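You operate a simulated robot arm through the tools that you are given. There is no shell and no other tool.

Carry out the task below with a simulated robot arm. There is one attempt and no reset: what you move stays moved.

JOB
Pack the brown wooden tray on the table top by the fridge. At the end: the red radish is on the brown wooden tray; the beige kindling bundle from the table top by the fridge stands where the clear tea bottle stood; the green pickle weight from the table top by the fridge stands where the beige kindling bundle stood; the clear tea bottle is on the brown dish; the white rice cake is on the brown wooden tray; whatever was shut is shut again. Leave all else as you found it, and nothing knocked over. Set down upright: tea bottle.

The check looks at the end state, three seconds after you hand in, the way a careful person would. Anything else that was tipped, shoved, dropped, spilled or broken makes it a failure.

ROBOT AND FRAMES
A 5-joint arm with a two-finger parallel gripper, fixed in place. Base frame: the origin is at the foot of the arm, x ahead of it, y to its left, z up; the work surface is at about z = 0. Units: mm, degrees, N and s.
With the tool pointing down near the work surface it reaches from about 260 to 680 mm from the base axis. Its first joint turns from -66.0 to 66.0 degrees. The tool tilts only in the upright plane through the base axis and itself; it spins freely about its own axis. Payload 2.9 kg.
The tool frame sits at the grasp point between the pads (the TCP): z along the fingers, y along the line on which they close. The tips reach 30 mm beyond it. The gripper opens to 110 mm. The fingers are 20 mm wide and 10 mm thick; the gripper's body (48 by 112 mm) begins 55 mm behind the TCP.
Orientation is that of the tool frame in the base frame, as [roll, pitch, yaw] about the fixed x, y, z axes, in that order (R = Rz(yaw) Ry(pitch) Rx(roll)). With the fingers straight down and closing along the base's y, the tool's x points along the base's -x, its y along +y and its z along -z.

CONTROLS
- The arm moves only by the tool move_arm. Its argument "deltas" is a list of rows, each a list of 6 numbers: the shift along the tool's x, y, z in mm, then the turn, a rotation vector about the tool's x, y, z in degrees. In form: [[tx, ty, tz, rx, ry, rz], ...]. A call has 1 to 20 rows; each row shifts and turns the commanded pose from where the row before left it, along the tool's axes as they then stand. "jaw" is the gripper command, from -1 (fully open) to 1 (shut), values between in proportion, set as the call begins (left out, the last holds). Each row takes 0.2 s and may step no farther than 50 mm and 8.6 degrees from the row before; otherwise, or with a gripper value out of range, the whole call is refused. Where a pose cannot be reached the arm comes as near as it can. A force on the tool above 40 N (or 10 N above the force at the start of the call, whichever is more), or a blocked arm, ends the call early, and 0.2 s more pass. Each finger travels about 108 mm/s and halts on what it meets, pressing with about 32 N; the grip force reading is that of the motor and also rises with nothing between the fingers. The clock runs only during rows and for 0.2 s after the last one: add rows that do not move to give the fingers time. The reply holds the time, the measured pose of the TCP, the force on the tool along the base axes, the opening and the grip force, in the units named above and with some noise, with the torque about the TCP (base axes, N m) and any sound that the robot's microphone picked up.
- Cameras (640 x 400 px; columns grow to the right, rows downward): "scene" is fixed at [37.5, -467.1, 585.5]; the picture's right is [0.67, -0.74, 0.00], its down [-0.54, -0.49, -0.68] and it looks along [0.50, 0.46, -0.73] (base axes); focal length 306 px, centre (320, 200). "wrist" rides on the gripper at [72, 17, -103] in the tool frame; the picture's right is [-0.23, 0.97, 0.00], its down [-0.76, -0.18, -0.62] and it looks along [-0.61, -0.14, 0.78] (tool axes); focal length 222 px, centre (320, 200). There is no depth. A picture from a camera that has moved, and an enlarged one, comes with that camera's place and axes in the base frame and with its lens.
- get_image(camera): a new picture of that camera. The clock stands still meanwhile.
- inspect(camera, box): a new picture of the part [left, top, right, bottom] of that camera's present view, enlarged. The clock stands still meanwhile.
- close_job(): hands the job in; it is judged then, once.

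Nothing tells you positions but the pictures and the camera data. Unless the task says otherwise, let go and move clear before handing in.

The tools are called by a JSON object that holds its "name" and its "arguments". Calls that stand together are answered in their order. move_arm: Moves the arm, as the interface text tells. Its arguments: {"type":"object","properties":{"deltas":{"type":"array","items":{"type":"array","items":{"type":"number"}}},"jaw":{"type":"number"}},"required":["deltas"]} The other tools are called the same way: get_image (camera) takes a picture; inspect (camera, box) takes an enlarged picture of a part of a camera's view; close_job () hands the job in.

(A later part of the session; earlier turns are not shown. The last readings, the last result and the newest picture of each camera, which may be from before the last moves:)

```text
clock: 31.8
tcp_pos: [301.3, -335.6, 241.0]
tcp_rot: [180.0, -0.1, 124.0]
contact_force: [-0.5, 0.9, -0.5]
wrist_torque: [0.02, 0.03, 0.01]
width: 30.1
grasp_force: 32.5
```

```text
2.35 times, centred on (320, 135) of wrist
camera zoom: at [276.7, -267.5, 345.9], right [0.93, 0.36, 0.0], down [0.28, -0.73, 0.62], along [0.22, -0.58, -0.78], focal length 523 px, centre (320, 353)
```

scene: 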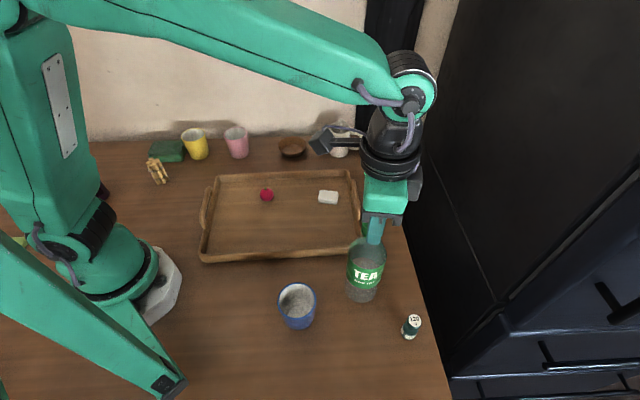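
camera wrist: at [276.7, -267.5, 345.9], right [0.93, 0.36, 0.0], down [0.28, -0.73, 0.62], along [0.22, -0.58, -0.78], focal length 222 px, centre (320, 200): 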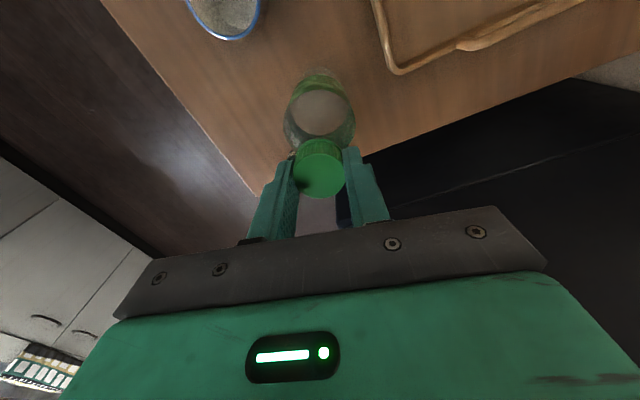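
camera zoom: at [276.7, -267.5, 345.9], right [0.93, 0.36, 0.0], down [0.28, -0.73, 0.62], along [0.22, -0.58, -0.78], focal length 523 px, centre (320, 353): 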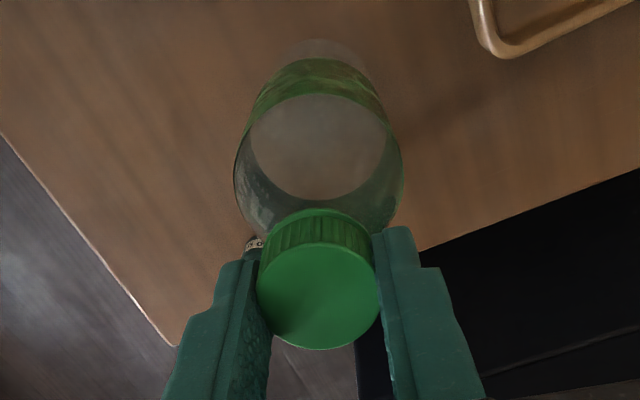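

The bottle is hanging vertically. I lift it higher, then carry it smoothly over the tray toward the dish.

{"name": "move_arm", "arguments": {"deltas": [[0, 0, -10, 0, 0, 0], [0, 0, -20, 0, 0, 0], [0, 0, -20, 0, 0, 0], [0, 0, -15, 0, 0, 0], [0, 0, 0, 0, 0, 0]]}}

{"name": "move_arm", "arguments": {"deltas": [[5, 9.5, 0, 0, 0, 0], [8.8, 16.7, 0, 0, 0, 0], [12.5, 23.9, 0, 0, 0, 0], [12.5, 23.9, 0, 0, 0, 0], [12.5, 23.9, 0, 0, 0, 0], [12.5, 23.9, 0, 0, 0, 0], [12.5, 23.9, 0, 0, 0, 0], [12.5, 23.9, 0, 0, 0, 0], [12.5, 23.9, 0, 0, 0, 0], [12.5, 23.9, 0, 0, 0, 0], [0, 0, 0, 0, 0, 0]]}}

{"name": "get_image", "arguments": {"camera": "scene"}}

```text
clock: 33.0
tcp_pos: [303.1, -336.4, 307.4]
tcp_rot: [180.0, 0.0, 124.0]
contact_force: [-0.3, -0.2, 0.3]
wrist_torque: [0.0, -0.03, -0.02]
width: 30.2
grasp_force: 32.0
```

```text
clock: 35.4
tcp_pos: [421.7, -120.8, 303.3]
tcp_rot: [-179.9, 0.0, 124.0]
contact_force: [0.3, 0.4, -0.9]
wrist_torque: [0.0, -0.03, 0.01]
width: 30.2
grasp_force: 32.1
```

```text
taken
```

scene: 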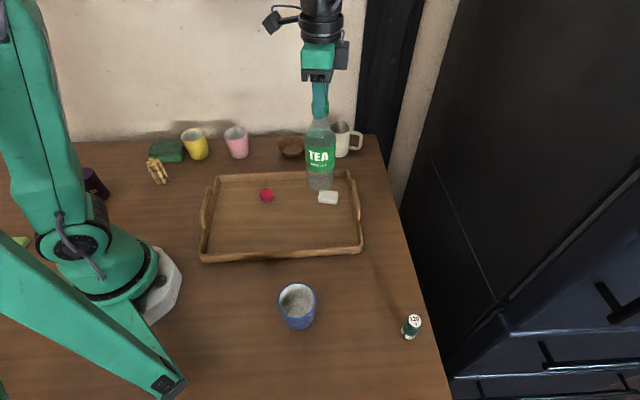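

Halfway, stable. I continue to above the dish.

{"name": "move_arm", "arguments": {"deltas": [[6, 11, 0, 0, 0, 0], [12, 22, 0, 0, 0, 0], [14, 25.5, 0, 0, 0, 0], [14, 25.5, 0, 0, 0, 0], [14, 25.5, 0, 0, 0, 0], [14, 25.5, 0, 0, 0, 0], [14, 25.5, 0, 0, 0, 0], [14, 25.5, 0, 0, 0, 0], [10, 18, 0, 0, 0, 0], [5.5, 10.4, 0, 0, 0, 0], [0, 0, 0, 0, 0, 0], [0, 0, 0, 0, 0, 0]]}}

{"name": "get_image", "arguments": {"camera": "scene"}}

{"name": "get_image", "arguments": {"camera": "wrist"}}

```text
clock: 38.0
tcp_pos: [530.8, 97.1, 306.5]
tcp_rot: [-180.0, 0.0, 124.0]
contact_force: [0.9, 1.2, -2.0]
wrist_torque: [0.0, -0.03, -0.01]
width: 30.3
grasp_force: 32.2
```

```text
taken
```

scene: 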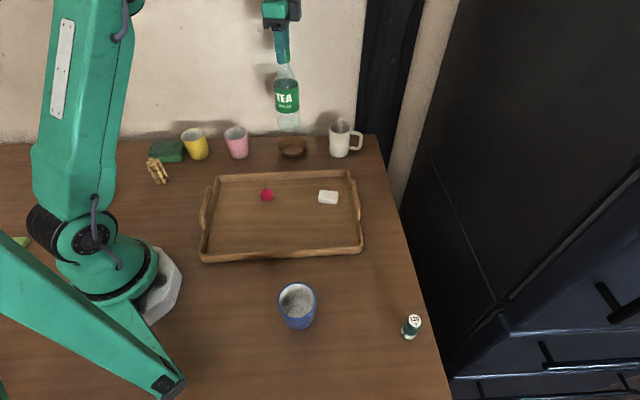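

```text
taken
camera wrist: at [505.8, 166.6, 410.6], right [0.93, 0.36, 0.0], down [0.28, -0.73, 0.62], along [0.22, -0.58, -0.78], focal length 222 px, centre (320, 200)
```

wrist: 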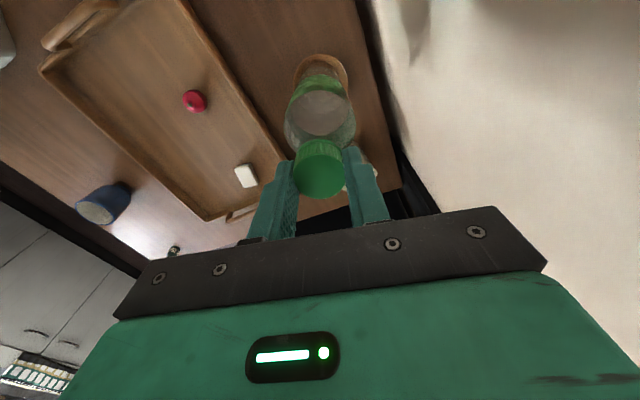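

{"name": "inspect", "arguments": {"camera": "scene", "box": [250, 60, 346, 170]}}

{"name": "inspect", "arguments": {"camera": "wrist", "box": [260, 40, 380, 200]}}

```text
3.64 times, centred on (298, 115) of scene
camera zoom: at [37.5, -467.1, 585.5], right [0.67, -0.74, 0.0], down [-0.54, -0.49, -0.68], along [0.5, 0.46, -0.73], focal length 1112 px, centre (400, 509)
```

zoom: 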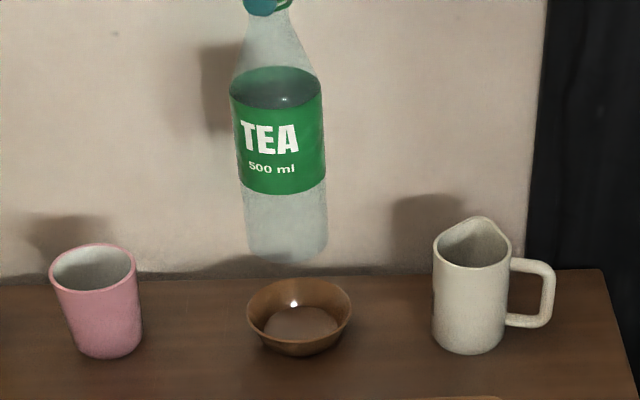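

```text
2.50 times, centred on (320, 120) of wrist
camera zoom: at [505.8, 166.6, 410.6], right [0.93, 0.36, 0.0], down [0.28, -0.73, 0.62], along [0.22, -0.58, -0.78], focal length 555 px, centre (320, 400)
```

zoom: 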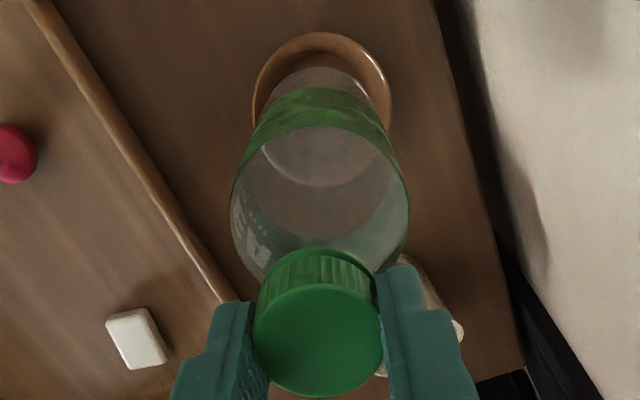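

The bottle hangs vertically, slightly to the left of the dish in the scene view. I shift ~4 mm and descend to just above the rim to check.

{"name": "move_arm", "arguments": {"deltas": [[-4, 0.6, 0, 0, 0, 0], [0, 0, 15, 0, 0, 0], [0, 0, 20, 0, 0, 0], [0, 0, 15, 0, 0, 0], [0, 0, 5, 0, 0, 0], [0, 0, 0, 0, 0, 0]]}}

{"name": "inspect", "arguments": {"camera": "scene", "box": [250, 60, 346, 170]}}

{"name": "inspect", "arguments": {"camera": "wrist", "box": [260, 40, 380, 200]}}

```text
clock: 39.4
tcp_pos: [532.6, 93.4, 249.5]
tcp_rot: [180.0, 0.0, 124.1]
contact_force: [1.0, 0.0, 0.5]
wrist_torque: [0.0, 0.01, -0.01]
width: 30.3
grasp_force: 32.0
```

```text
3.64 times, centred on (298, 115) of scene
camera zoom: at [37.5, -467.1, 585.5], right [0.67, -0.74, 0.0], down [-0.54, -0.49, -0.68], along [0.5, 0.46, -0.73], focal length 1112 px, centre (400, 509)
```

zoom: 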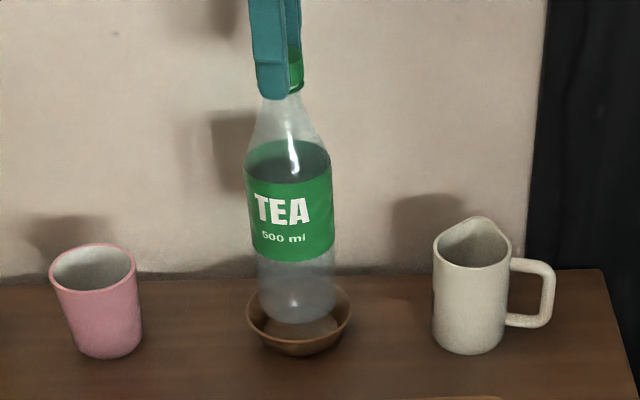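

```text
2.50 times, centred on (320, 120) of wrist
camera zoom: at [507.7, 162.3, 354.5], right [0.93, 0.36, 0.0], down [0.28, -0.73, 0.62], along [0.22, -0.58, -0.78], focal length 555 px, centre (320, 400)
```

zoom: 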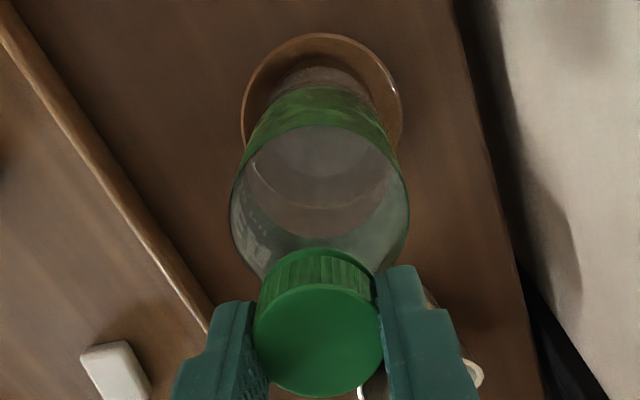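

The bottle is centred over the dish within a couple of millimetres. I lower it into the dish in small steps watching the force.

{"name": "move_arm", "arguments": {"deltas": [[1, 0, 8, 0, 0, 0], [0, 0, 7, 0, 0, 0], [0, 0, 5, 0, 0, 0], [0, 0, 0, 0, 0, 0]]}}

{"name": "move_arm", "arguments": {"deltas": [[0, 0, 2, 0, 0, 0], [0, 0, 2, 0, 0, 0], [0, 0, 0, 0, 0, 0]]}}

{"name": "inspect", "arguments": {"camera": "scene", "box": [250, 60, 346, 170]}}

```text
clock: 40.4
tcp_pos: [532.7, 94.8, 230.9]
tcp_rot: [-180.0, 0.0, 124.1]
contact_force: [0.4, 0.1, 0.6]
wrist_torque: [-0.01, 0.03, 0.0]
width: 30.3
grasp_force: 32.1
```

```text
clock: 41.2
tcp_pos: [533.9, 95.6, 227.9]
tcp_rot: [-179.9, 0.0, 124.1]
contact_force: [0.3, 0.0, -1.0]
wrist_torque: [0.01, 0.0, 0.0]
width: 30.4
grasp_force: 32.1
```

```text
3.64 times, centred on (298, 115) of scene
camera zoom: at [37.5, -467.1, 585.5], right [0.67, -0.74, 0.0], down [-0.54, -0.49, -0.68], along [0.5, 0.46, -0.73], focal length 1112 px, centre (400, 509)
```

zoom: 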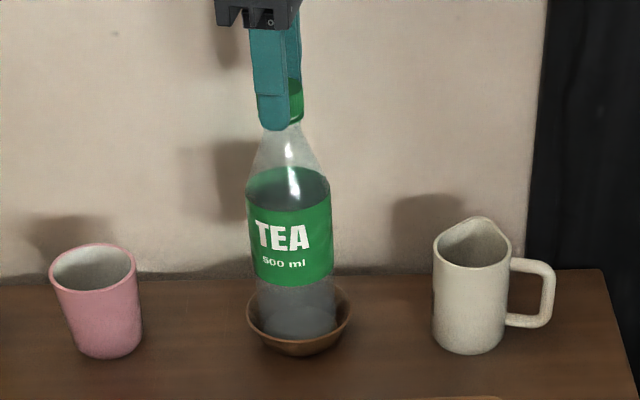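

{"name": "move_arm", "arguments": {"deltas": [[0, 0, 1.5, 0, 0, 0], [0, 0, 1.5, 0, 0, 0], [0, 0, 0, 0, 0, 0]]}}

{"name": "move_arm", "arguments": {"deltas": [[0, 0, 1.5, 0, 0, 0], [0, 0, 0, 0, 0, 0]]}}

{"name": "move_arm", "arguments": {"deltas": [[0, 0, 1, 0, 0, 0], [0, 0, 0, 0, 0, 0]]}}

```text
clock: 42.0
tcp_pos: [533.8, 95.0, 224.7]
tcp_rot: [-180.0, 0.1, 124.0]
contact_force: [0.8, 0.5, 0.1]
wrist_torque: [-0.1, -0.12, 0.0]
width: 30.3
grasp_force: 31.6
```

```text
clock: 42.6
tcp_pos: [533.3, 96.7, 223.8]
tcp_rot: [180.0, 0.0, 124.0]
contact_force: [1.2, -0.2, 3.7]
wrist_torque: [-0.08, -0.12, 0.01]
width: 30.2
grasp_force: 31.6
```

```text
clock: 43.2
tcp_pos: [532.8, 94.6, 223.0]
tcp_rot: [179.9, 0.0, 124.0]
contact_force: [-0.2, 0.1, 7.5]
wrist_torque: [-0.02, -0.07, -0.01]
width: 30.5
grasp_force: 31.9
```

{"name": "inspect", "arguments": {"camera": "scene", "box": [260, 90, 340, 165]}}

{"name": "inspect", "arguments": {"camera": "wrist", "box": [260, 40, 380, 200]}}

```text
5.33 times, centred on (300, 128) of scene
camera zoom: at [37.4, -467.1, 585.5], right [0.67, -0.74, 0.0], down [-0.54, -0.49, -0.68], along [0.5, 0.46, -0.73], focal length 1631 px, centre (427, 587)
```

zoom: 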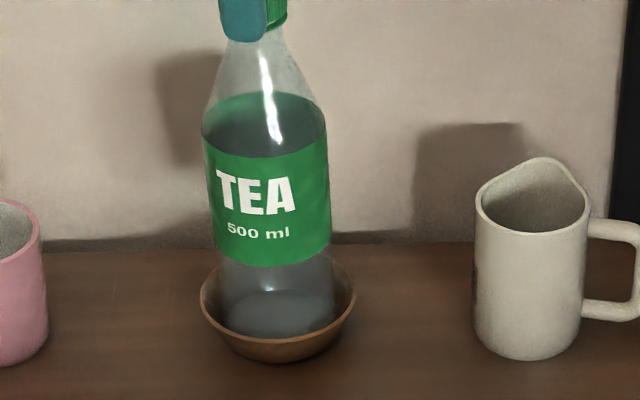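

```text
2.50 times, centred on (320, 120) of wrist
camera zoom: at [507.1, 163.8, 326.4], right [0.93, 0.36, 0.0], down [0.28, -0.73, 0.62], along [0.22, -0.58, -0.78], focal length 555 px, centre (320, 400)
```

zoom: 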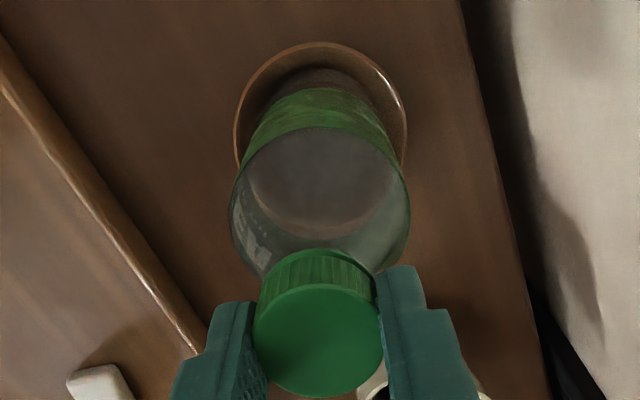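

{"name": "move_arm", "arguments": {"deltas": [[0, 0, 1, 0, 0, 0], [0, 0, 0, 0, 0, 0]]}}

```text
clock: 43.8
tcp_pos: [532.7, 95.2, 221.7]
tcp_rot: [179.9, 0.0, 124.0]
contact_force: [0.1, 0.4, 14.7]
wrist_torque: [0.03, 0.01, 0.04]
width: 30.0
grasp_force: 31.6
```

It is seated with near-zero torque. I back off slightly and release the cap.

{"name": "move_arm", "arguments": {"deltas": [[0, 0, -1, 0, 0, 0], [0, 0, 0, 0, 0, 0]]}}

{"name": "move_arm", "arguments": {"deltas": [[0, 0, 0, 0, 0, 0], [0, 0, 0, 0, 0, 0], [0, 0, 0, 0, 0, 0]], "jaw": 0.1}}

{"name": "inspect", "arguments": {"camera": "scene", "box": [260, 60, 340, 165]}}

{"name": "get_image", "arguments": {"camera": "wrist"}}

```text
clock: 44.4
tcp_pos: [532.8, 94.6, 222.3]
tcp_rot: [180.0, 0.0, 124.0]
contact_force: [0.6, -0.3, 8.7]
wrist_torque: [0.04, -0.14, 0.03]
width: 30.2
grasp_force: 32.2
```

```text
clock: 45.2
tcp_pos: [533.0, 95.4, 222.2]
tcp_rot: [-179.9, 0.0, 124.0]
contact_force: [-0.2, -0.4, 0.3]
wrist_torque: [-0.01, 0.0, -0.03]
width: 49.6
grasp_force: 0.2
```

```text
3.81 times, centred on (300, 112) of scene
camera zoom: at [37.5, -467.1, 585.5], right [0.67, -0.74, 0.0], down [-0.54, -0.49, -0.68], along [0.5, 0.46, -0.73], focal length 1165 px, centre (396, 533)
```

zoom: 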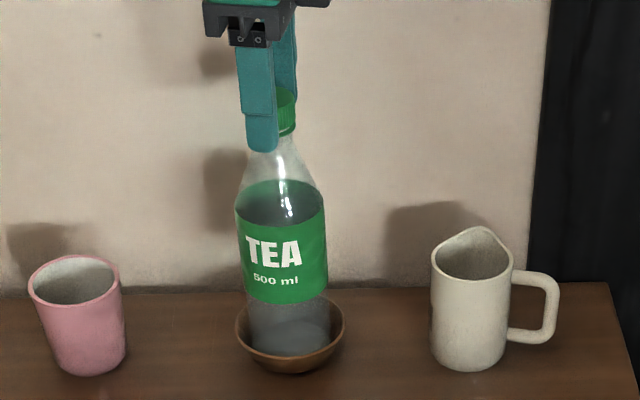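

```text
taken
camera wrist: at [507.0, 163.6, 326.0], right [0.93, 0.36, 0.0], down [0.28, -0.73, 0.62], along [0.22, -0.58, -0.78], focal length 222 px, centre (320, 200)
```

wrist: 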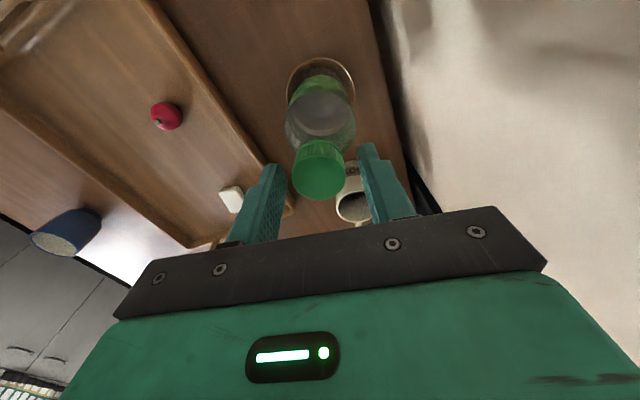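

The bottle stands upright in the dish. I rise clear and go to look at the kindling bundle.

{"name": "move_arm", "arguments": {"deltas": [[0, 0, -20, 0, 0, 0], [0, 0, -35, 0, 0, 0], [0, 0, -35, 0, 0, 0], [33.1, -17.7, 0, 0, 0, 0], [33.1, -17.7, 5, 0, 0, 0], [33.1, -17.7, 5, 0, 0, 0], [33.1, -17.7, 5, 0, 0, 0], [33.1, -17.7, 5, 0, 0, 0], [33.1, -17.7, 5, 0, 0, 0], [33.1, -17.7, 5, 0, 0, 0], [33.1, -17.7, 10, 0, 0, 0], [33.1, -17.7, 10, 0, 0, 0], [33.1, -17.7, 10, 0, 0, 0], [0, 0, 0, 0, 0, 0]], "jaw": -0.3}}

{"name": "get_image", "arguments": {"camera": "wrist"}}

{"name": "get_image", "arguments": {"camera": "scene"}}

```text
clock: 48.2
tcp_pos: [201.9, 268.8, 252.3]
tcp_rot: [-180.0, 0.0, 124.0]
contact_force: [0.6, 0.5, 1.1]
wrist_torque: [0.01, -0.02, 0.0]
width: 71.6
grasp_force: 0.0
```

```text
taken
camera wrist: at [175.8, 338.1, 357.0], right [0.93, 0.36, 0.0], down [0.28, -0.73, 0.62], along [0.22, -0.58, -0.78], focal length 222 px, centre (320, 200)
```

wrist: 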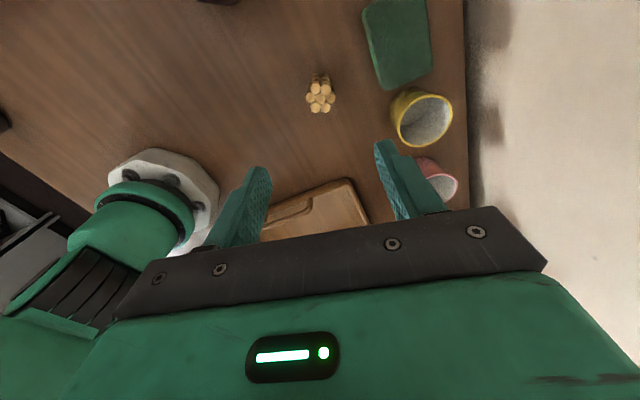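

```text
taken
```

scene: 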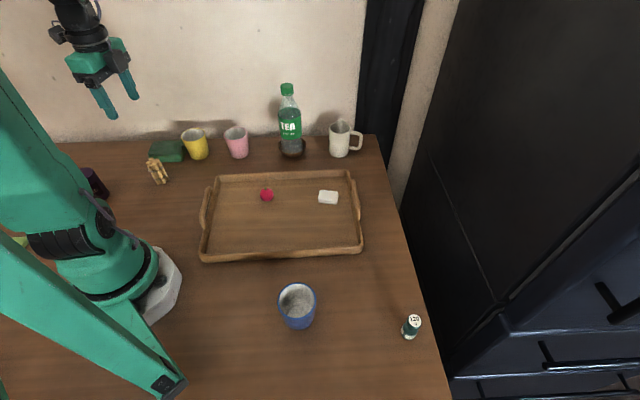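

{"name": "inspect", "arguments": {"camera": "wrist", "box": [280, 60, 376, 140]}}

{"name": "inspect", "arguments": {"camera": "scene", "box": [130, 140, 194, 200]}}

{"name": "inspect", "arguments": {"camera": "scene", "box": [256, 70, 336, 165]}}

{"name": "inspect", "arguments": {"camera": "scene", "box": [380, 290, 444, 360]}}

```text
5.00 times, centred on (328, 100) of wrist
camera zoom: at [175.8, 338.1, 357.0], right [0.93, 0.36, 0.0], down [0.28, -0.73, 0.62], along [0.22, -0.58, -0.78], focal length 1111 px, centre (280, 700)
```

zoom: 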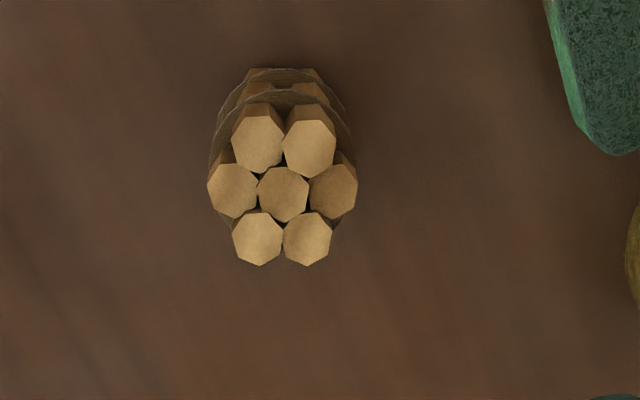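

```text
6.67 times, centred on (162, 170) of scene
camera zoom: at [37.5, -467.1, 585.5], right [0.67, -0.74, 0.0], down [-0.54, -0.49, -0.68], along [0.5, 0.46, -0.73], focal length 2039 px, centre (1373, 400)
```

zoom: 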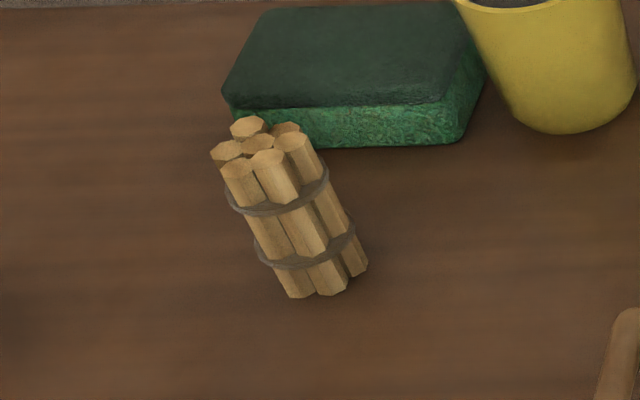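

```text
4.21 times, centred on (296, 118) of scene
camera zoom: at [37.5, -467.1, 585.5], right [0.67, -0.74, 0.0], down [-0.54, -0.49, -0.68], along [0.5, 0.46, -0.73], focal length 1288 px, centre (421, 547)
```

zoom: 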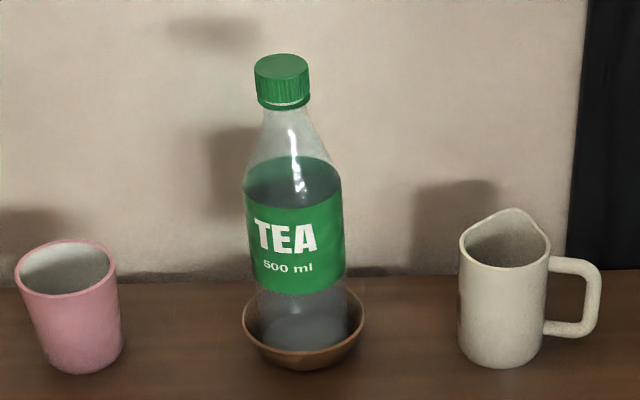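

```text
5.71 times, centred on (412, 325) of scene
camera zoom: at [37.5, -467.1, 585.5], right [0.67, -0.74, 0.0], down [-0.54, -0.49, -0.68], along [0.5, 0.46, -0.73], focal length 1748 px, centre (-206, -514)
```

zoom: 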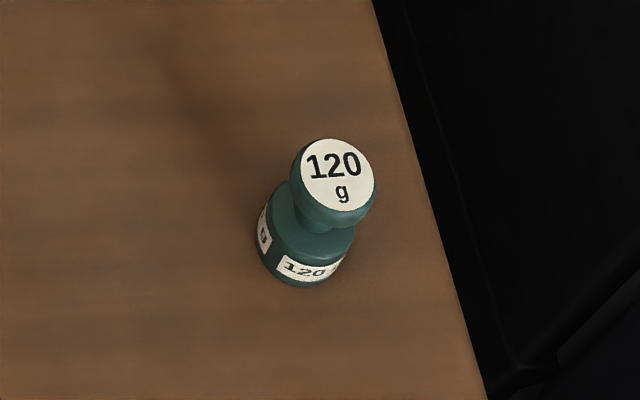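

Kindling triangulated at (203,271), height ~70 mm, about 36 mm across with hex packing. I rotate 30° to grip on a flat side, centre and descend partway.

{"name": "move_arm", "arguments": {"deltas": [[0, 0, 0, 0, 0, -7.5], [0, 0, 0, 0, 0, -7.5], [0, 0, 0, 0, 0, -7.5], [0, 0, 0, 0, 0, -7.5], [0, 2, 30, 0, 0, 0], [0, 0, 40, 0, 0, 0], [0, 0, 35, 0, 0, 0], [0, 0, 0, 0, 0, 0]]}}

{"name": "get_image", "arguments": {"camera": "wrist"}}

{"name": "inspect", "arguments": {"camera": "scene", "box": [90, 80, 250, 220]}}

```text
clock: 50.0
tcp_pos: [200.8, 270.2, 145.5]
tcp_rot: [180.0, 0.0, 153.9]
contact_force: [-0.5, 0.4, 0.3]
wrist_torque: [0.0, -0.03, -0.02]
width: 72.0
grasp_force: 0.1
```

```text
taken
camera wrist: at [143.6, 315.8, 249.6], right [0.63, 0.78, 0.0], down [0.61, -0.49, 0.62], along [0.48, -0.39, -0.78], focal length 222 px, centre (320, 200)
```

wrist: 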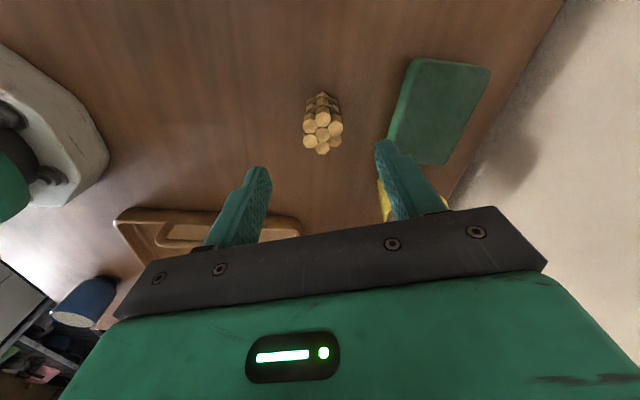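

```text
2.86 times, centred on (170, 150) of scene
camera zoom: at [37.5, -467.1, 585.5], right [0.67, -0.74, 0.0], down [-0.54, -0.49, -0.68], along [0.5, 0.46, -0.73], focal length 874 px, centre (749, 343)
```

zoom: 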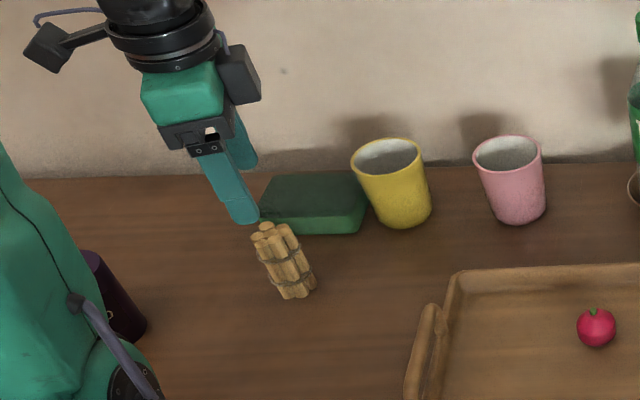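

Flats now face the fingers. I fine-centre, descend and close.

{"name": "move_arm", "arguments": {"deltas": [[-0.5, 2.4, 25, 0, 0, 0], [0, 0, 30, 0, 0, 0], [0, 0, 25, 0, 0, 0], [0, 0, 12, 0, 0, 0], [0, 0, 5, 0, 0, 0], [0, 0, 0, 0, 0, 0]]}}

{"name": "get_image", "arguments": {"camera": "wrist"}}

{"name": "inspect", "arguments": {"camera": "scene", "box": [110, 110, 210, 210]}}

```text
clock: 51.4
tcp_pos: [203.9, 273.5, 49.1]
tcp_rot: [179.9, 0.1, 154.1]
contact_force: [0.2, 0.8, 0.0]
wrist_torque: [0.0, -0.03, 0.04]
width: 71.6
grasp_force: 0.0
```

```text
taken
camera wrist: at [146.6, 319.5, 153.8], right [0.63, 0.78, 0.0], down [0.61, -0.49, 0.62], along [0.48, -0.39, -0.78], focal length 222 px, centre (320, 200)
```

wrist: 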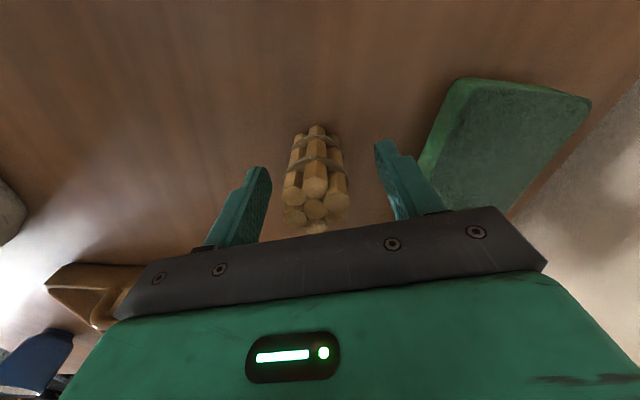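

```text
4.00 times, centred on (160, 160) of scene
camera zoom: at [37.5, -467.1, 585.5], right [0.67, -0.74, 0.0], down [-0.54, -0.49, -0.68], along [0.5, 0.46, -0.73], focal length 1224 px, centre (960, 360)
```

zoom: 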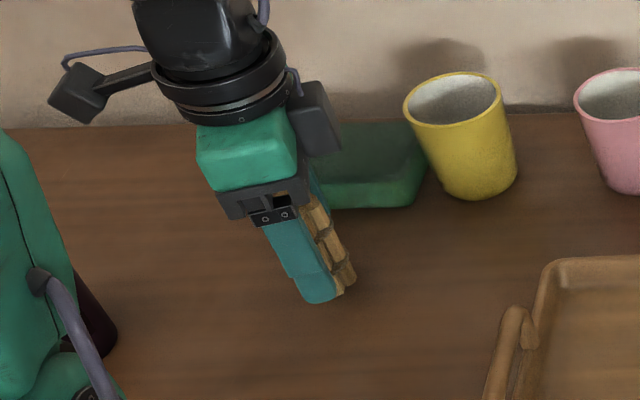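

{"name": "move_arm", "arguments": {"deltas": [[1.2, -2.3, 0, 0, 0, 0], [0, 0, 0, 0, 0, 0]]}}

{"name": "inspect", "arguments": {"camera": "wrist", "box": [240, 110, 400, 240]}}

```text
clock: 52.0
tcp_pos: [201.7, 271.5, 49.3]
tcp_rot: [-180.0, 0.0, 154.0]
contact_force: [0.2, -0.4, -0.3]
wrist_torque: [0.0, 0.0, 0.0]
width: 71.2
grasp_force: 0.0
```

```text
3.08 times, centred on (320, 175) of wrist
camera zoom: at [144.6, 318.2, 153.7], right [0.63, 0.78, 0.0], down [0.61, -0.49, 0.62], along [0.48, -0.39, -0.78], focal length 684 px, centre (320, 277)
```

zoom: 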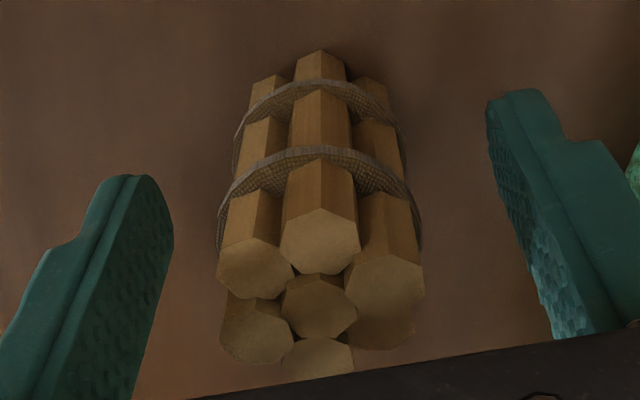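

Centred now. Closing on the bundle.

{"name": "move_arm", "arguments": {"deltas": [[0, 0, 0, 0, 0, 0], [0, 0, 0, 0, 0, 0], [0, 0, 0, 0, 0, 0]], "jaw": 0.9}}

{"name": "inspect", "arguments": {"camera": "wrist", "box": [240, 110, 400, 240]}}

```text
clock: 52.8
tcp_pos: [201.2, 272.9, 48.8]
tcp_rot: [179.9, 0.0, 154.0]
contact_force: [0.6, -0.6, 0.4]
wrist_torque: [0.01, -0.02, 0.0]
width: 34.7
grasp_force: 32.1
```

```text
3.08 times, centred on (320, 175) of wrist
camera zoom: at [144.6, 318.2, 153.7], right [0.63, 0.78, 0.0], down [0.61, -0.49, 0.62], along [0.48, -0.39, -0.78], focal length 684 px, centre (320, 277)
```

zoom: 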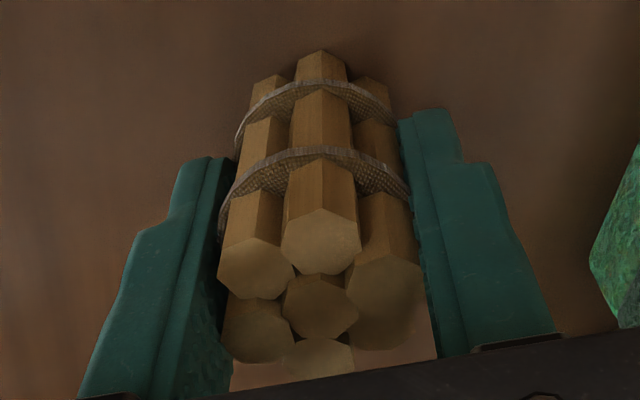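

Firmly held at 34.7 mm without shifting. I lift and carry it around over the tray toward the bottle's old spot.

{"name": "move_arm", "arguments": {"deltas": [[0, 0, -10, 0, 0, 0], [0, 0, -30, 0, 0, 0], [0, 0, -40, 0, 0, 0], [0, 0, -40, 0, 0, 0], [0, 0, -30, 0, 0, 0], [-28.2, -17, 0, 0, 0, 0], [-28.2, -17, 0, 0, 0, 0], [-28.2, -17, 0, 0, 0, 0], [-28.2, -17, 0, 0, 0, 0], [-28.2, -17, 0, 0, 0, 0], [-28.2, -17, 0, 0, 0, 0], [-28.2, -17, 0, 0, 0, 0], [-28.2, -17, 0, 0, 0, 0], [0, 0, 0, 0, 0, 0]]}}

{"name": "get_image", "arguments": {"camera": "scene"}}

```text
clock: 55.8
tcp_pos: [345.8, 51.0, 199.5]
tcp_rot: [-180.0, 0.0, 154.0]
contact_force: [0.8, -0.2, -0.1]
wrist_torque: [0.01, -0.01, -0.05]
width: 34.9
grasp_force: 31.7
```

```text
taken
```

scene: 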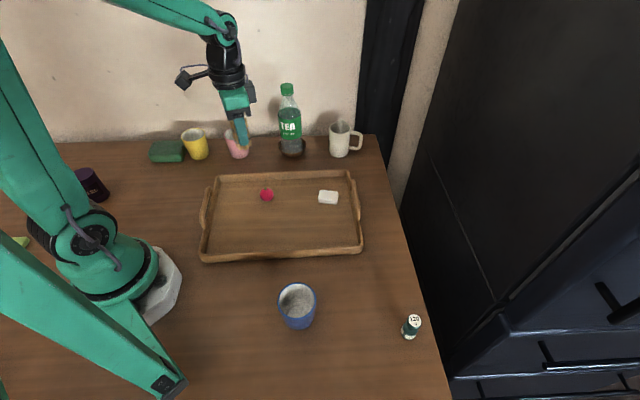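

Bundle still held upright. I continue to the bottle's former spot.

{"name": "move_arm", "arguments": {"deltas": [[-13.1, -27.2, 0, 0, 0, 0], [-13.1, -27.2, 0, 0, 0, 0], [-13.1, -27.2, 0, 0, 0, 0], [-13.1, -27.2, 0, 0, 0, 0], [-13.1, -27.2, 0, 0, 0, 0], [-13.1, -27.2, 0, 0, 0, 0], [-7.44, -29.3, 0, 0, 0, 0], [-7.44, -29.3, 0, 0, 0, 0], [-7.44, -29.3, 0, 0, 0, 0], [-7.44, -29.3, 0, 0, 0, 0], [-7.44, -29.3, 0, 0, 0, 0], [-7.44, -29.3, 0, 0, 0, 0], [-7.44, -29.3, 0, 0, 0, 0], [0, 0, 0, 0, 0, 0], [0, 0, 0, 0, 0, 0]]}}

{"name": "get_image", "arguments": {"camera": "scene"}}

{"name": "get_image", "arguments": {"camera": "wrist"}}

```text
clock: 59.0
tcp_pos: [301.8, -335.1, 199.8]
tcp_rot: [-180.0, 0.0, 154.0]
contact_force: [-0.1, 0.6, -0.8]
wrist_torque: [-0.01, -0.02, 0.0]
width: 34.7
grasp_force: 31.8
```

```text
taken
```

scene: 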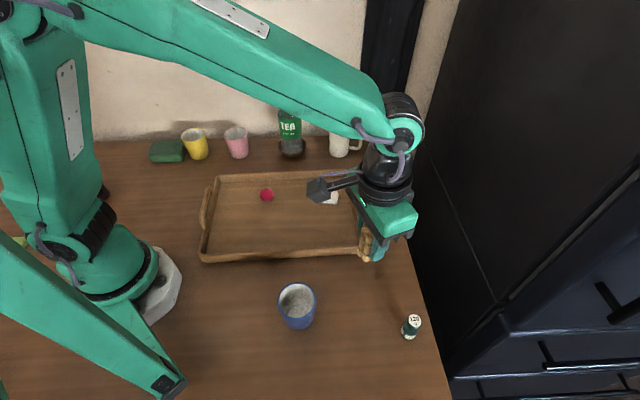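

```text
taken
camera wrist: at [244.5, -290.0, 303.6], right [0.63, 0.78, 0.0], down [0.61, -0.49, 0.62], along [0.48, -0.39, -0.78], focal length 222 px, centre (320, 200)
```

wrist: 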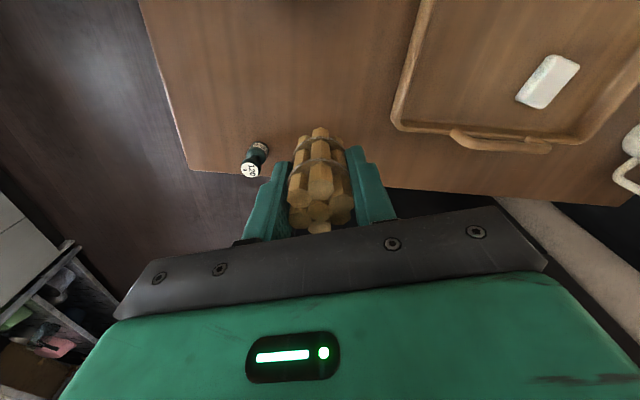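

In position at (301.8,-336.5). I lower toward the table.

{"name": "move_arm", "arguments": {"deltas": [[0, 0, 25, 0, 0, 0], [0, 0, 35, 0, 0, 0], [0, 0, 35, 0, 0, 0], [0, 0, 30, 0, 0, 0], [0, 0, 15, 0, 0, 0], [0, 0, 6, 0, 0, 0], [0, 0, 0, 0, 0, 0]]}}

{"name": "move_arm", "arguments": {"deltas": [[0, 0, 2, 0, 0, 0], [0, 0, 1.5, 0, 0, 0], [0, 0, 0, 0, 0, 0]]}}

{"name": "move_arm", "arguments": {"deltas": [[0, 0, 1, 0, 0, 0], [0, 0, 0, 0, 0, 0]]}}

```text
clock: 60.6
tcp_pos: [301.4, -338.0, 52.2]
tcp_rot: [180.0, 0.0, 154.0]
contact_force: [0.1, 1.0, -0.4]
wrist_torque: [-0.01, 0.02, 0.0]
width: 34.4
grasp_force: 32.2
```

```text
clock: 61.4
tcp_pos: [300.1, -337.2, 49.4]
tcp_rot: [180.0, 0.0, 153.9]
contact_force: [-0.5, -0.4, -0.3]
wrist_torque: [0.0, 0.0, 0.01]
width: 34.8
grasp_force: 32.2
```

```text
clock: 62.0
tcp_pos: [300.9, -337.3, 48.9]
tcp_rot: [180.0, 0.2, 154.0]
contact_force: [0.7, 3.8, 9.2]
wrist_torque: [0.15, -0.02, 0.01]
width: 34.7
grasp_force: 32.3
```

Contact with the table at about 9 N. I ease off slightly, check it and release.

{"name": "move_arm", "arguments": {"deltas": [[0, 0, -0.4, 0, 0, 0], [0, 0, 0, 0, 0, 0]]}}

{"name": "move_arm", "arguments": {"deltas": [[0, 0, 0, 0, 0, 0], [0, 0, 0, 0, 0, 0], [0, 0, 0, 0, 0, 0]], "jaw": -0.05}}

{"name": "inspect", "arguments": {"camera": "wrist", "box": [220, 90, 420, 240]}}

{"name": "inspect", "arguments": {"camera": "scene", "box": [310, 200, 450, 350]}}

```text
clock: 62.6
tcp_pos: [299.6, -337.3, 48.9]
tcp_rot: [180.0, 0.0, 153.9]
contact_force: [0.8, -0.5, 3.8]
wrist_torque: [-0.07, -0.02, 0.0]
width: 34.8
grasp_force: 31.7
```

```text
clock: 63.4
tcp_pos: [301.1, -336.7, 49.2]
tcp_rot: [180.0, 0.1, 153.9]
contact_force: [0.0, -1.0, 0.0]
wrist_torque: [0.0, 0.03, 0.01]
width: 57.8
grasp_force: 0.0
```

```text
2.67 times, centred on (320, 165) of wrist
camera zoom: at [243.1, -291.5, 153.7], right [0.63, 0.78, 0.0], down [0.61, -0.49, 0.62], along [0.48, -0.39, -0.78], focal length 592 px, centre (320, 293)
```

zoom: 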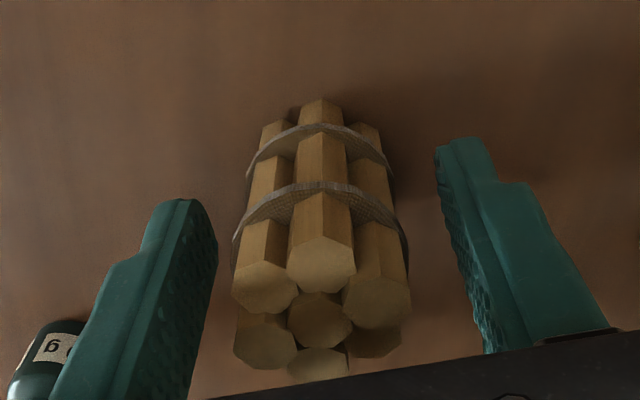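

```text
2.67 times, centred on (380, 275) of scene
camera zoom: at [37.5, -467.1, 585.5], right [0.67, -0.74, 0.0], down [-0.54, -0.49, -0.68], along [0.5, 0.46, -0.73], focal length 816 px, centre (160, 0)
```

zoom: 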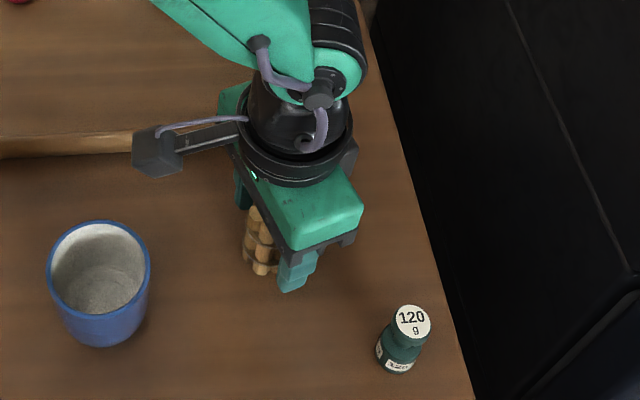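

The kindling bundle stands at the bottle's former place. I rise clear and move over the weight to locate it precisely.

{"name": "move_arm", "arguments": {"deltas": [[0, 0, -15, 0, 0, 0], [0, 0, -35, 0, 0, 0], [0, 0, -50, 0, 0, 0], [0, 0, -50, 0, 0, 0], [-12.4, -24.8, 0, 0, 0, 0], [-12.4, -24.8, 0, 0, 0, 0], [-12.4, -24.8, 0, 0, 0, 0], [-12.4, -24.8, 0, 0, 0, 0], [0, 0, 0, 0, 0, 0]]}}

{"name": "get_image", "arguments": {"camera": "wrist"}}

{"name": "get_image", "arguments": {"camera": "scene"}}

```text
clock: 65.4
tcp_pos: [300.5, -447.2, 199.7]
tcp_rot: [179.9, 0.0, 154.0]
contact_force: [0.3, -0.4, -0.4]
wrist_torque: [-0.01, 0.01, 0.02]
width: 57.8
grasp_force: 0.0
```

```text
taken
camera wrist: at [243.9, -401.7, 303.3], right [0.63, 0.78, 0.0], down [0.61, -0.49, 0.62], along [0.48, -0.39, -0.78], focal length 222 px, centre (320, 200)
```

wrist: 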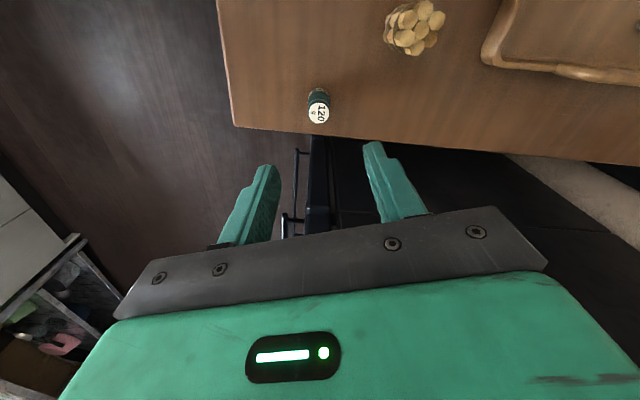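

```text
taken
```

scene: 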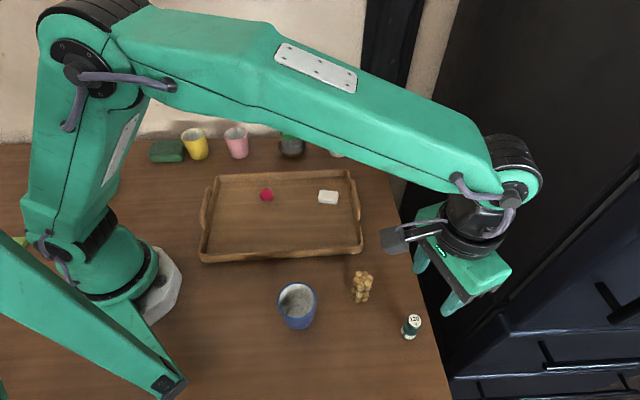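

{"name": "inspect", "arguments": {"camera": "wrist", "box": [280, 70, 360, 140]}}

{"name": "inspect", "arguments": {"camera": "scene", "box": [330, 250, 442, 360]}}

```text
5.71 times, centred on (320, 105) of wrist
camera zoom: at [243.9, -401.7, 303.3], right [0.63, 0.78, 0.0], down [0.61, -0.49, 0.62], along [0.48, -0.39, -0.78], focal length 1269 px, centre (320, 743)
```

zoom: 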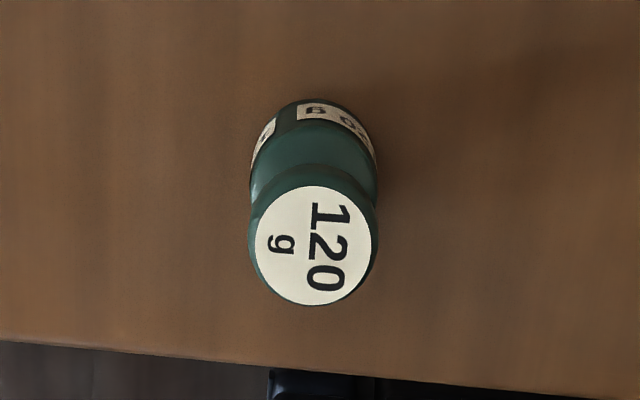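

```text
3.64 times, centred on (386, 305) of scene
camera zoom: at [37.4, -467.1, 585.5], right [0.67, -0.74, 0.0], down [-0.54, -0.49, -0.68], along [0.5, 0.46, -0.73], focal length 1112 px, centre (80, -182)
```

zoom: 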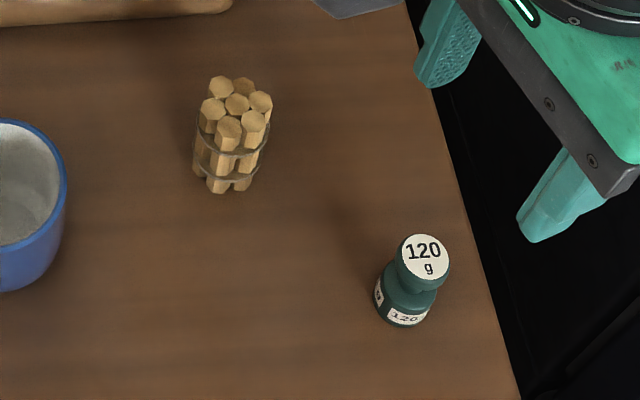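

The weight is at about (304.5,-450), 49 mm tall, base ~31 mm across. I align and descend.

{"name": "move_arm", "arguments": {"deltas": [[-3.7, 0.3, 20, 0, 0, 0], [0, 0, 40, 0, 0, 0], [0, 0, 40, 0, 0, 0], [0, 0, 15, 0, 0, 0], [0, 0, 0, 0, 0, 0]]}}

{"name": "get_image", "arguments": {"camera": "wrist"}}

{"name": "get_image", "arguments": {"camera": "scene"}}

```text
clock: 66.6
tcp_pos: [302.9, -449.0, 83.7]
tcp_rot: [180.0, 0.1, 154.0]
contact_force: [-0.2, 0.1, 0.3]
wrist_torque: [-0.03, 0.03, 0.0]
width: 58.0
grasp_force: 0.0
```

```text
taken
camera wrist: at [246.5, -402.2, 187.9], right [0.63, 0.78, 0.0], down [0.61, -0.49, 0.62], along [0.48, -0.39, -0.78], focal length 222 px, centre (320, 200)
```

wrist: 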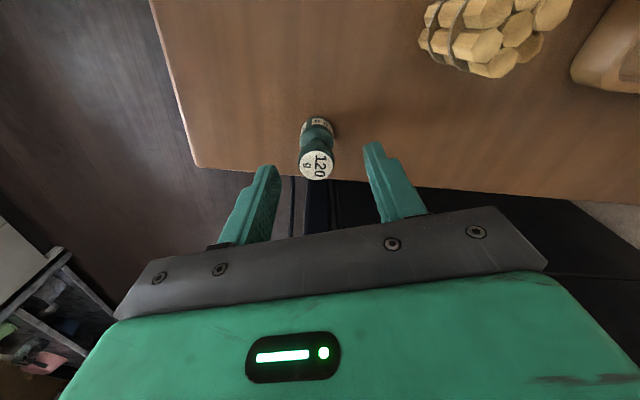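

```text
taken
```

scene: 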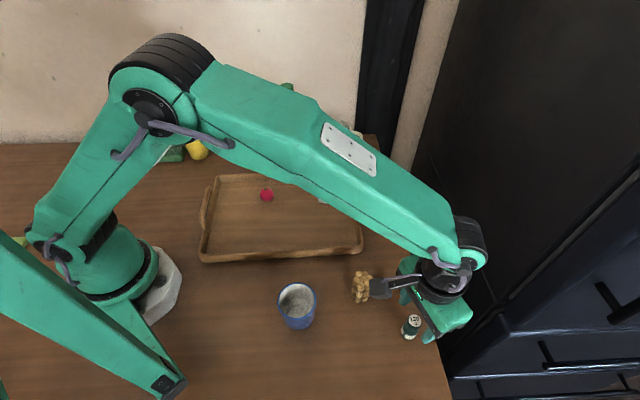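

{"name": "inspect", "arguments": {"camera": "wrist", "box": [270, 100, 370, 200]}}

{"name": "inspect", "arguments": {"camera": "scene", "box": [384, 290, 448, 350]}}

```text
4.00 times, centred on (320, 150) of wrist
camera zoom: at [246.5, -402.2, 187.9], right [0.63, 0.78, 0.0], down [0.61, -0.49, 0.62], along [0.48, -0.39, -0.78], focal length 888 px, centre (320, 400)
```

zoom: 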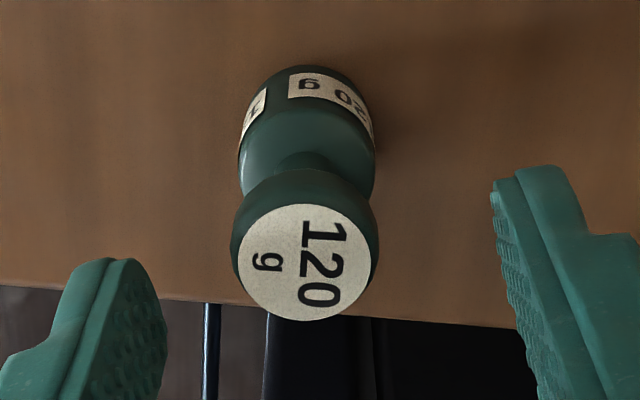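

```text
6.67 times, centred on (416, 320) of scene
camera zoom: at [37.5, -467.1, 585.5], right [0.67, -0.74, 0.0], down [-0.54, -0.49, -0.68], along [0.5, 0.46, -0.73], focal length 2039 px, centre (-320, -600)
```

zoom: 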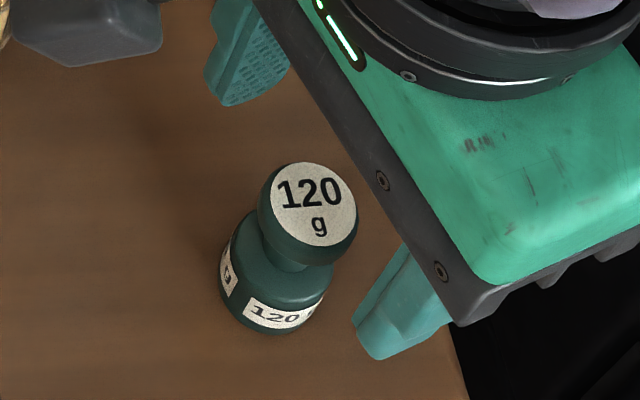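

A small lateral correction (3 mm) is needed. I apply it, descend and check once more before closing.

{"name": "move_arm", "arguments": {"deltas": [[-1, -2.8, 0, 0, 0, 0], [0, 0, 15, 0, 0, 0], [0, 0, 17, 0, 0, 0], [0, 0, 10, 0, 0, 0], [0, 0, 5, 0, 0, 0], [0, 0, 0, 0, 0, 0]]}}

{"name": "inspect", "arguments": {"camera": "wrist", "box": [240, 110, 400, 240]}}

{"name": "inspect", "arguments": {"camera": "scene", "box": [340, 260, 452, 360]}}

```text
clock: 68.0
tcp_pos: [304.2, -452.0, 37.8]
tcp_rot: [180.0, 0.0, 154.0]
contact_force: [-0.7, -0.3, -0.1]
wrist_torque: [-0.02, -0.02, 0.04]
width: 57.6
grasp_force: 0.0
```

```text
3.08 times, centred on (320, 175) of wrist
camera zoom: at [247.2, -406.6, 142.0], right [0.63, 0.78, 0.0], down [0.61, -0.49, 0.62], along [0.48, -0.39, -0.78], focal length 684 px, centre (320, 277)
```

zoom: 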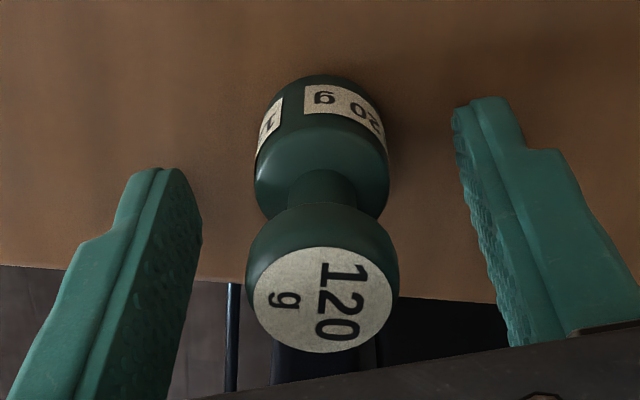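

```text
4.00 times, centred on (396, 310) of scene
camera zoom: at [37.5, -467.1, 585.5], right [0.67, -0.74, 0.0], down [-0.54, -0.49, -0.68], along [0.5, 0.46, -0.73], focal length 1224 px, centre (16, -240)
```

zoom: 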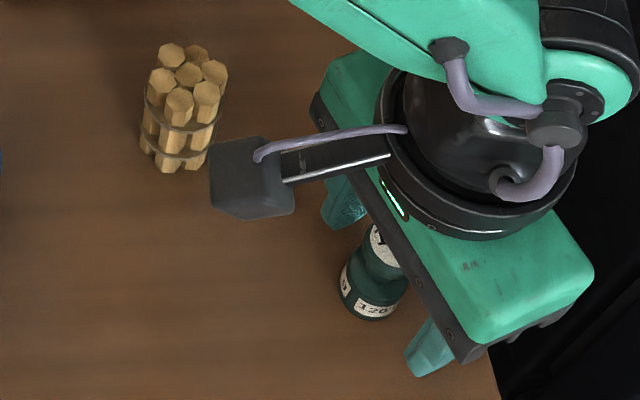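

The weight is centred between the fingers. Closing.

{"name": "move_arm", "arguments": {"deltas": [[0, 0, 0, 0, 0, 0], [0, 0, 0, 0, 0, 0], [0, 0, 0, 0, 0, 0]], "jaw": 0.9}}

{"name": "inspect", "arguments": {"camera": "wrist", "box": [240, 110, 400, 240]}}

```text
clock: 68.8
tcp_pos: [302.8, -452.5, 38.1]
tcp_rot: [-179.9, 0.0, 154.0]
contact_force: [-0.4, -1.2, 0.8]
wrist_torque: [-0.02, 0.04, 0.03]
width: 25.2
grasp_force: 32.1
```

```text
3.08 times, centred on (320, 175) of wrist
camera zoom: at [247.1, -406.6, 142.1], right [0.63, 0.78, 0.0], down [0.61, -0.49, 0.62], along [0.48, -0.39, -0.78], focal length 684 px, centre (320, 277)
```

zoom: 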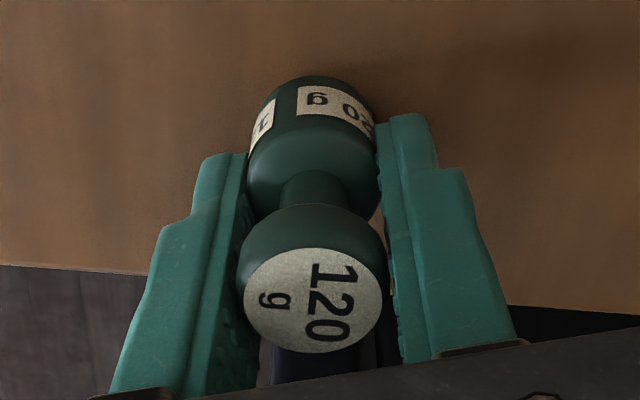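

Gripped at 25 mm. I lift and check before carrying it.

{"name": "move_arm", "arguments": {"deltas": [[0, 0, -8, 0, 0, 0], [0, 0, -25, 0, 0, 0], [0, 0, -40, 0, 0, 0], [0, 0, -45, 0, 0, 0], [0, 0, -44, 0, 0, 0], [0, 0, 0, 0, 0, 0]]}}

{"name": "get_image", "arguments": {"camera": "wrist"}}

{"name": "get_image", "arguments": {"camera": "scene"}}

```text
clock: 70.2
tcp_pos: [302.6, -453.2, 200.9]
tcp_rot: [-179.9, 0.0, 154.0]
contact_force: [-0.4, 0.1, -1.3]
wrist_torque: [0.0, -0.03, 0.02]
width: 25.4
grasp_force: 31.8
```

```text
taken
camera wrist: at [245.4, -407.1, 305.5], right [0.63, 0.78, 0.0], down [0.61, -0.49, 0.62], along [0.48, -0.39, -0.78], focal length 222 px, centre (320, 200)
```

wrist: 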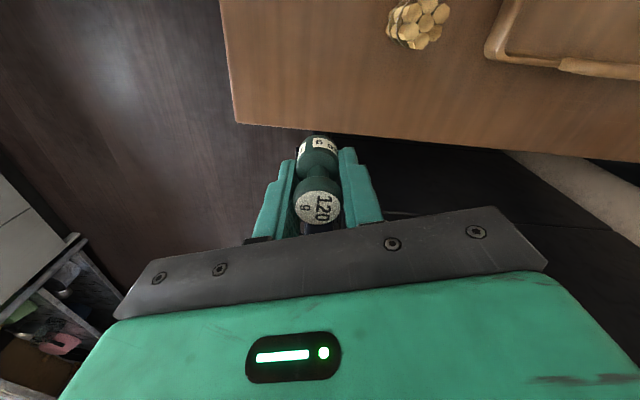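

```text
taken
```

scene: 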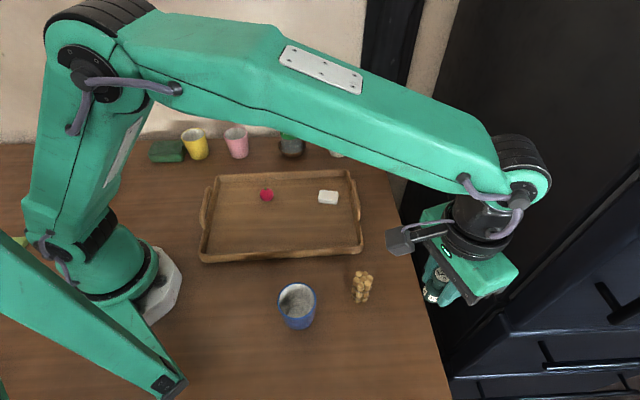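

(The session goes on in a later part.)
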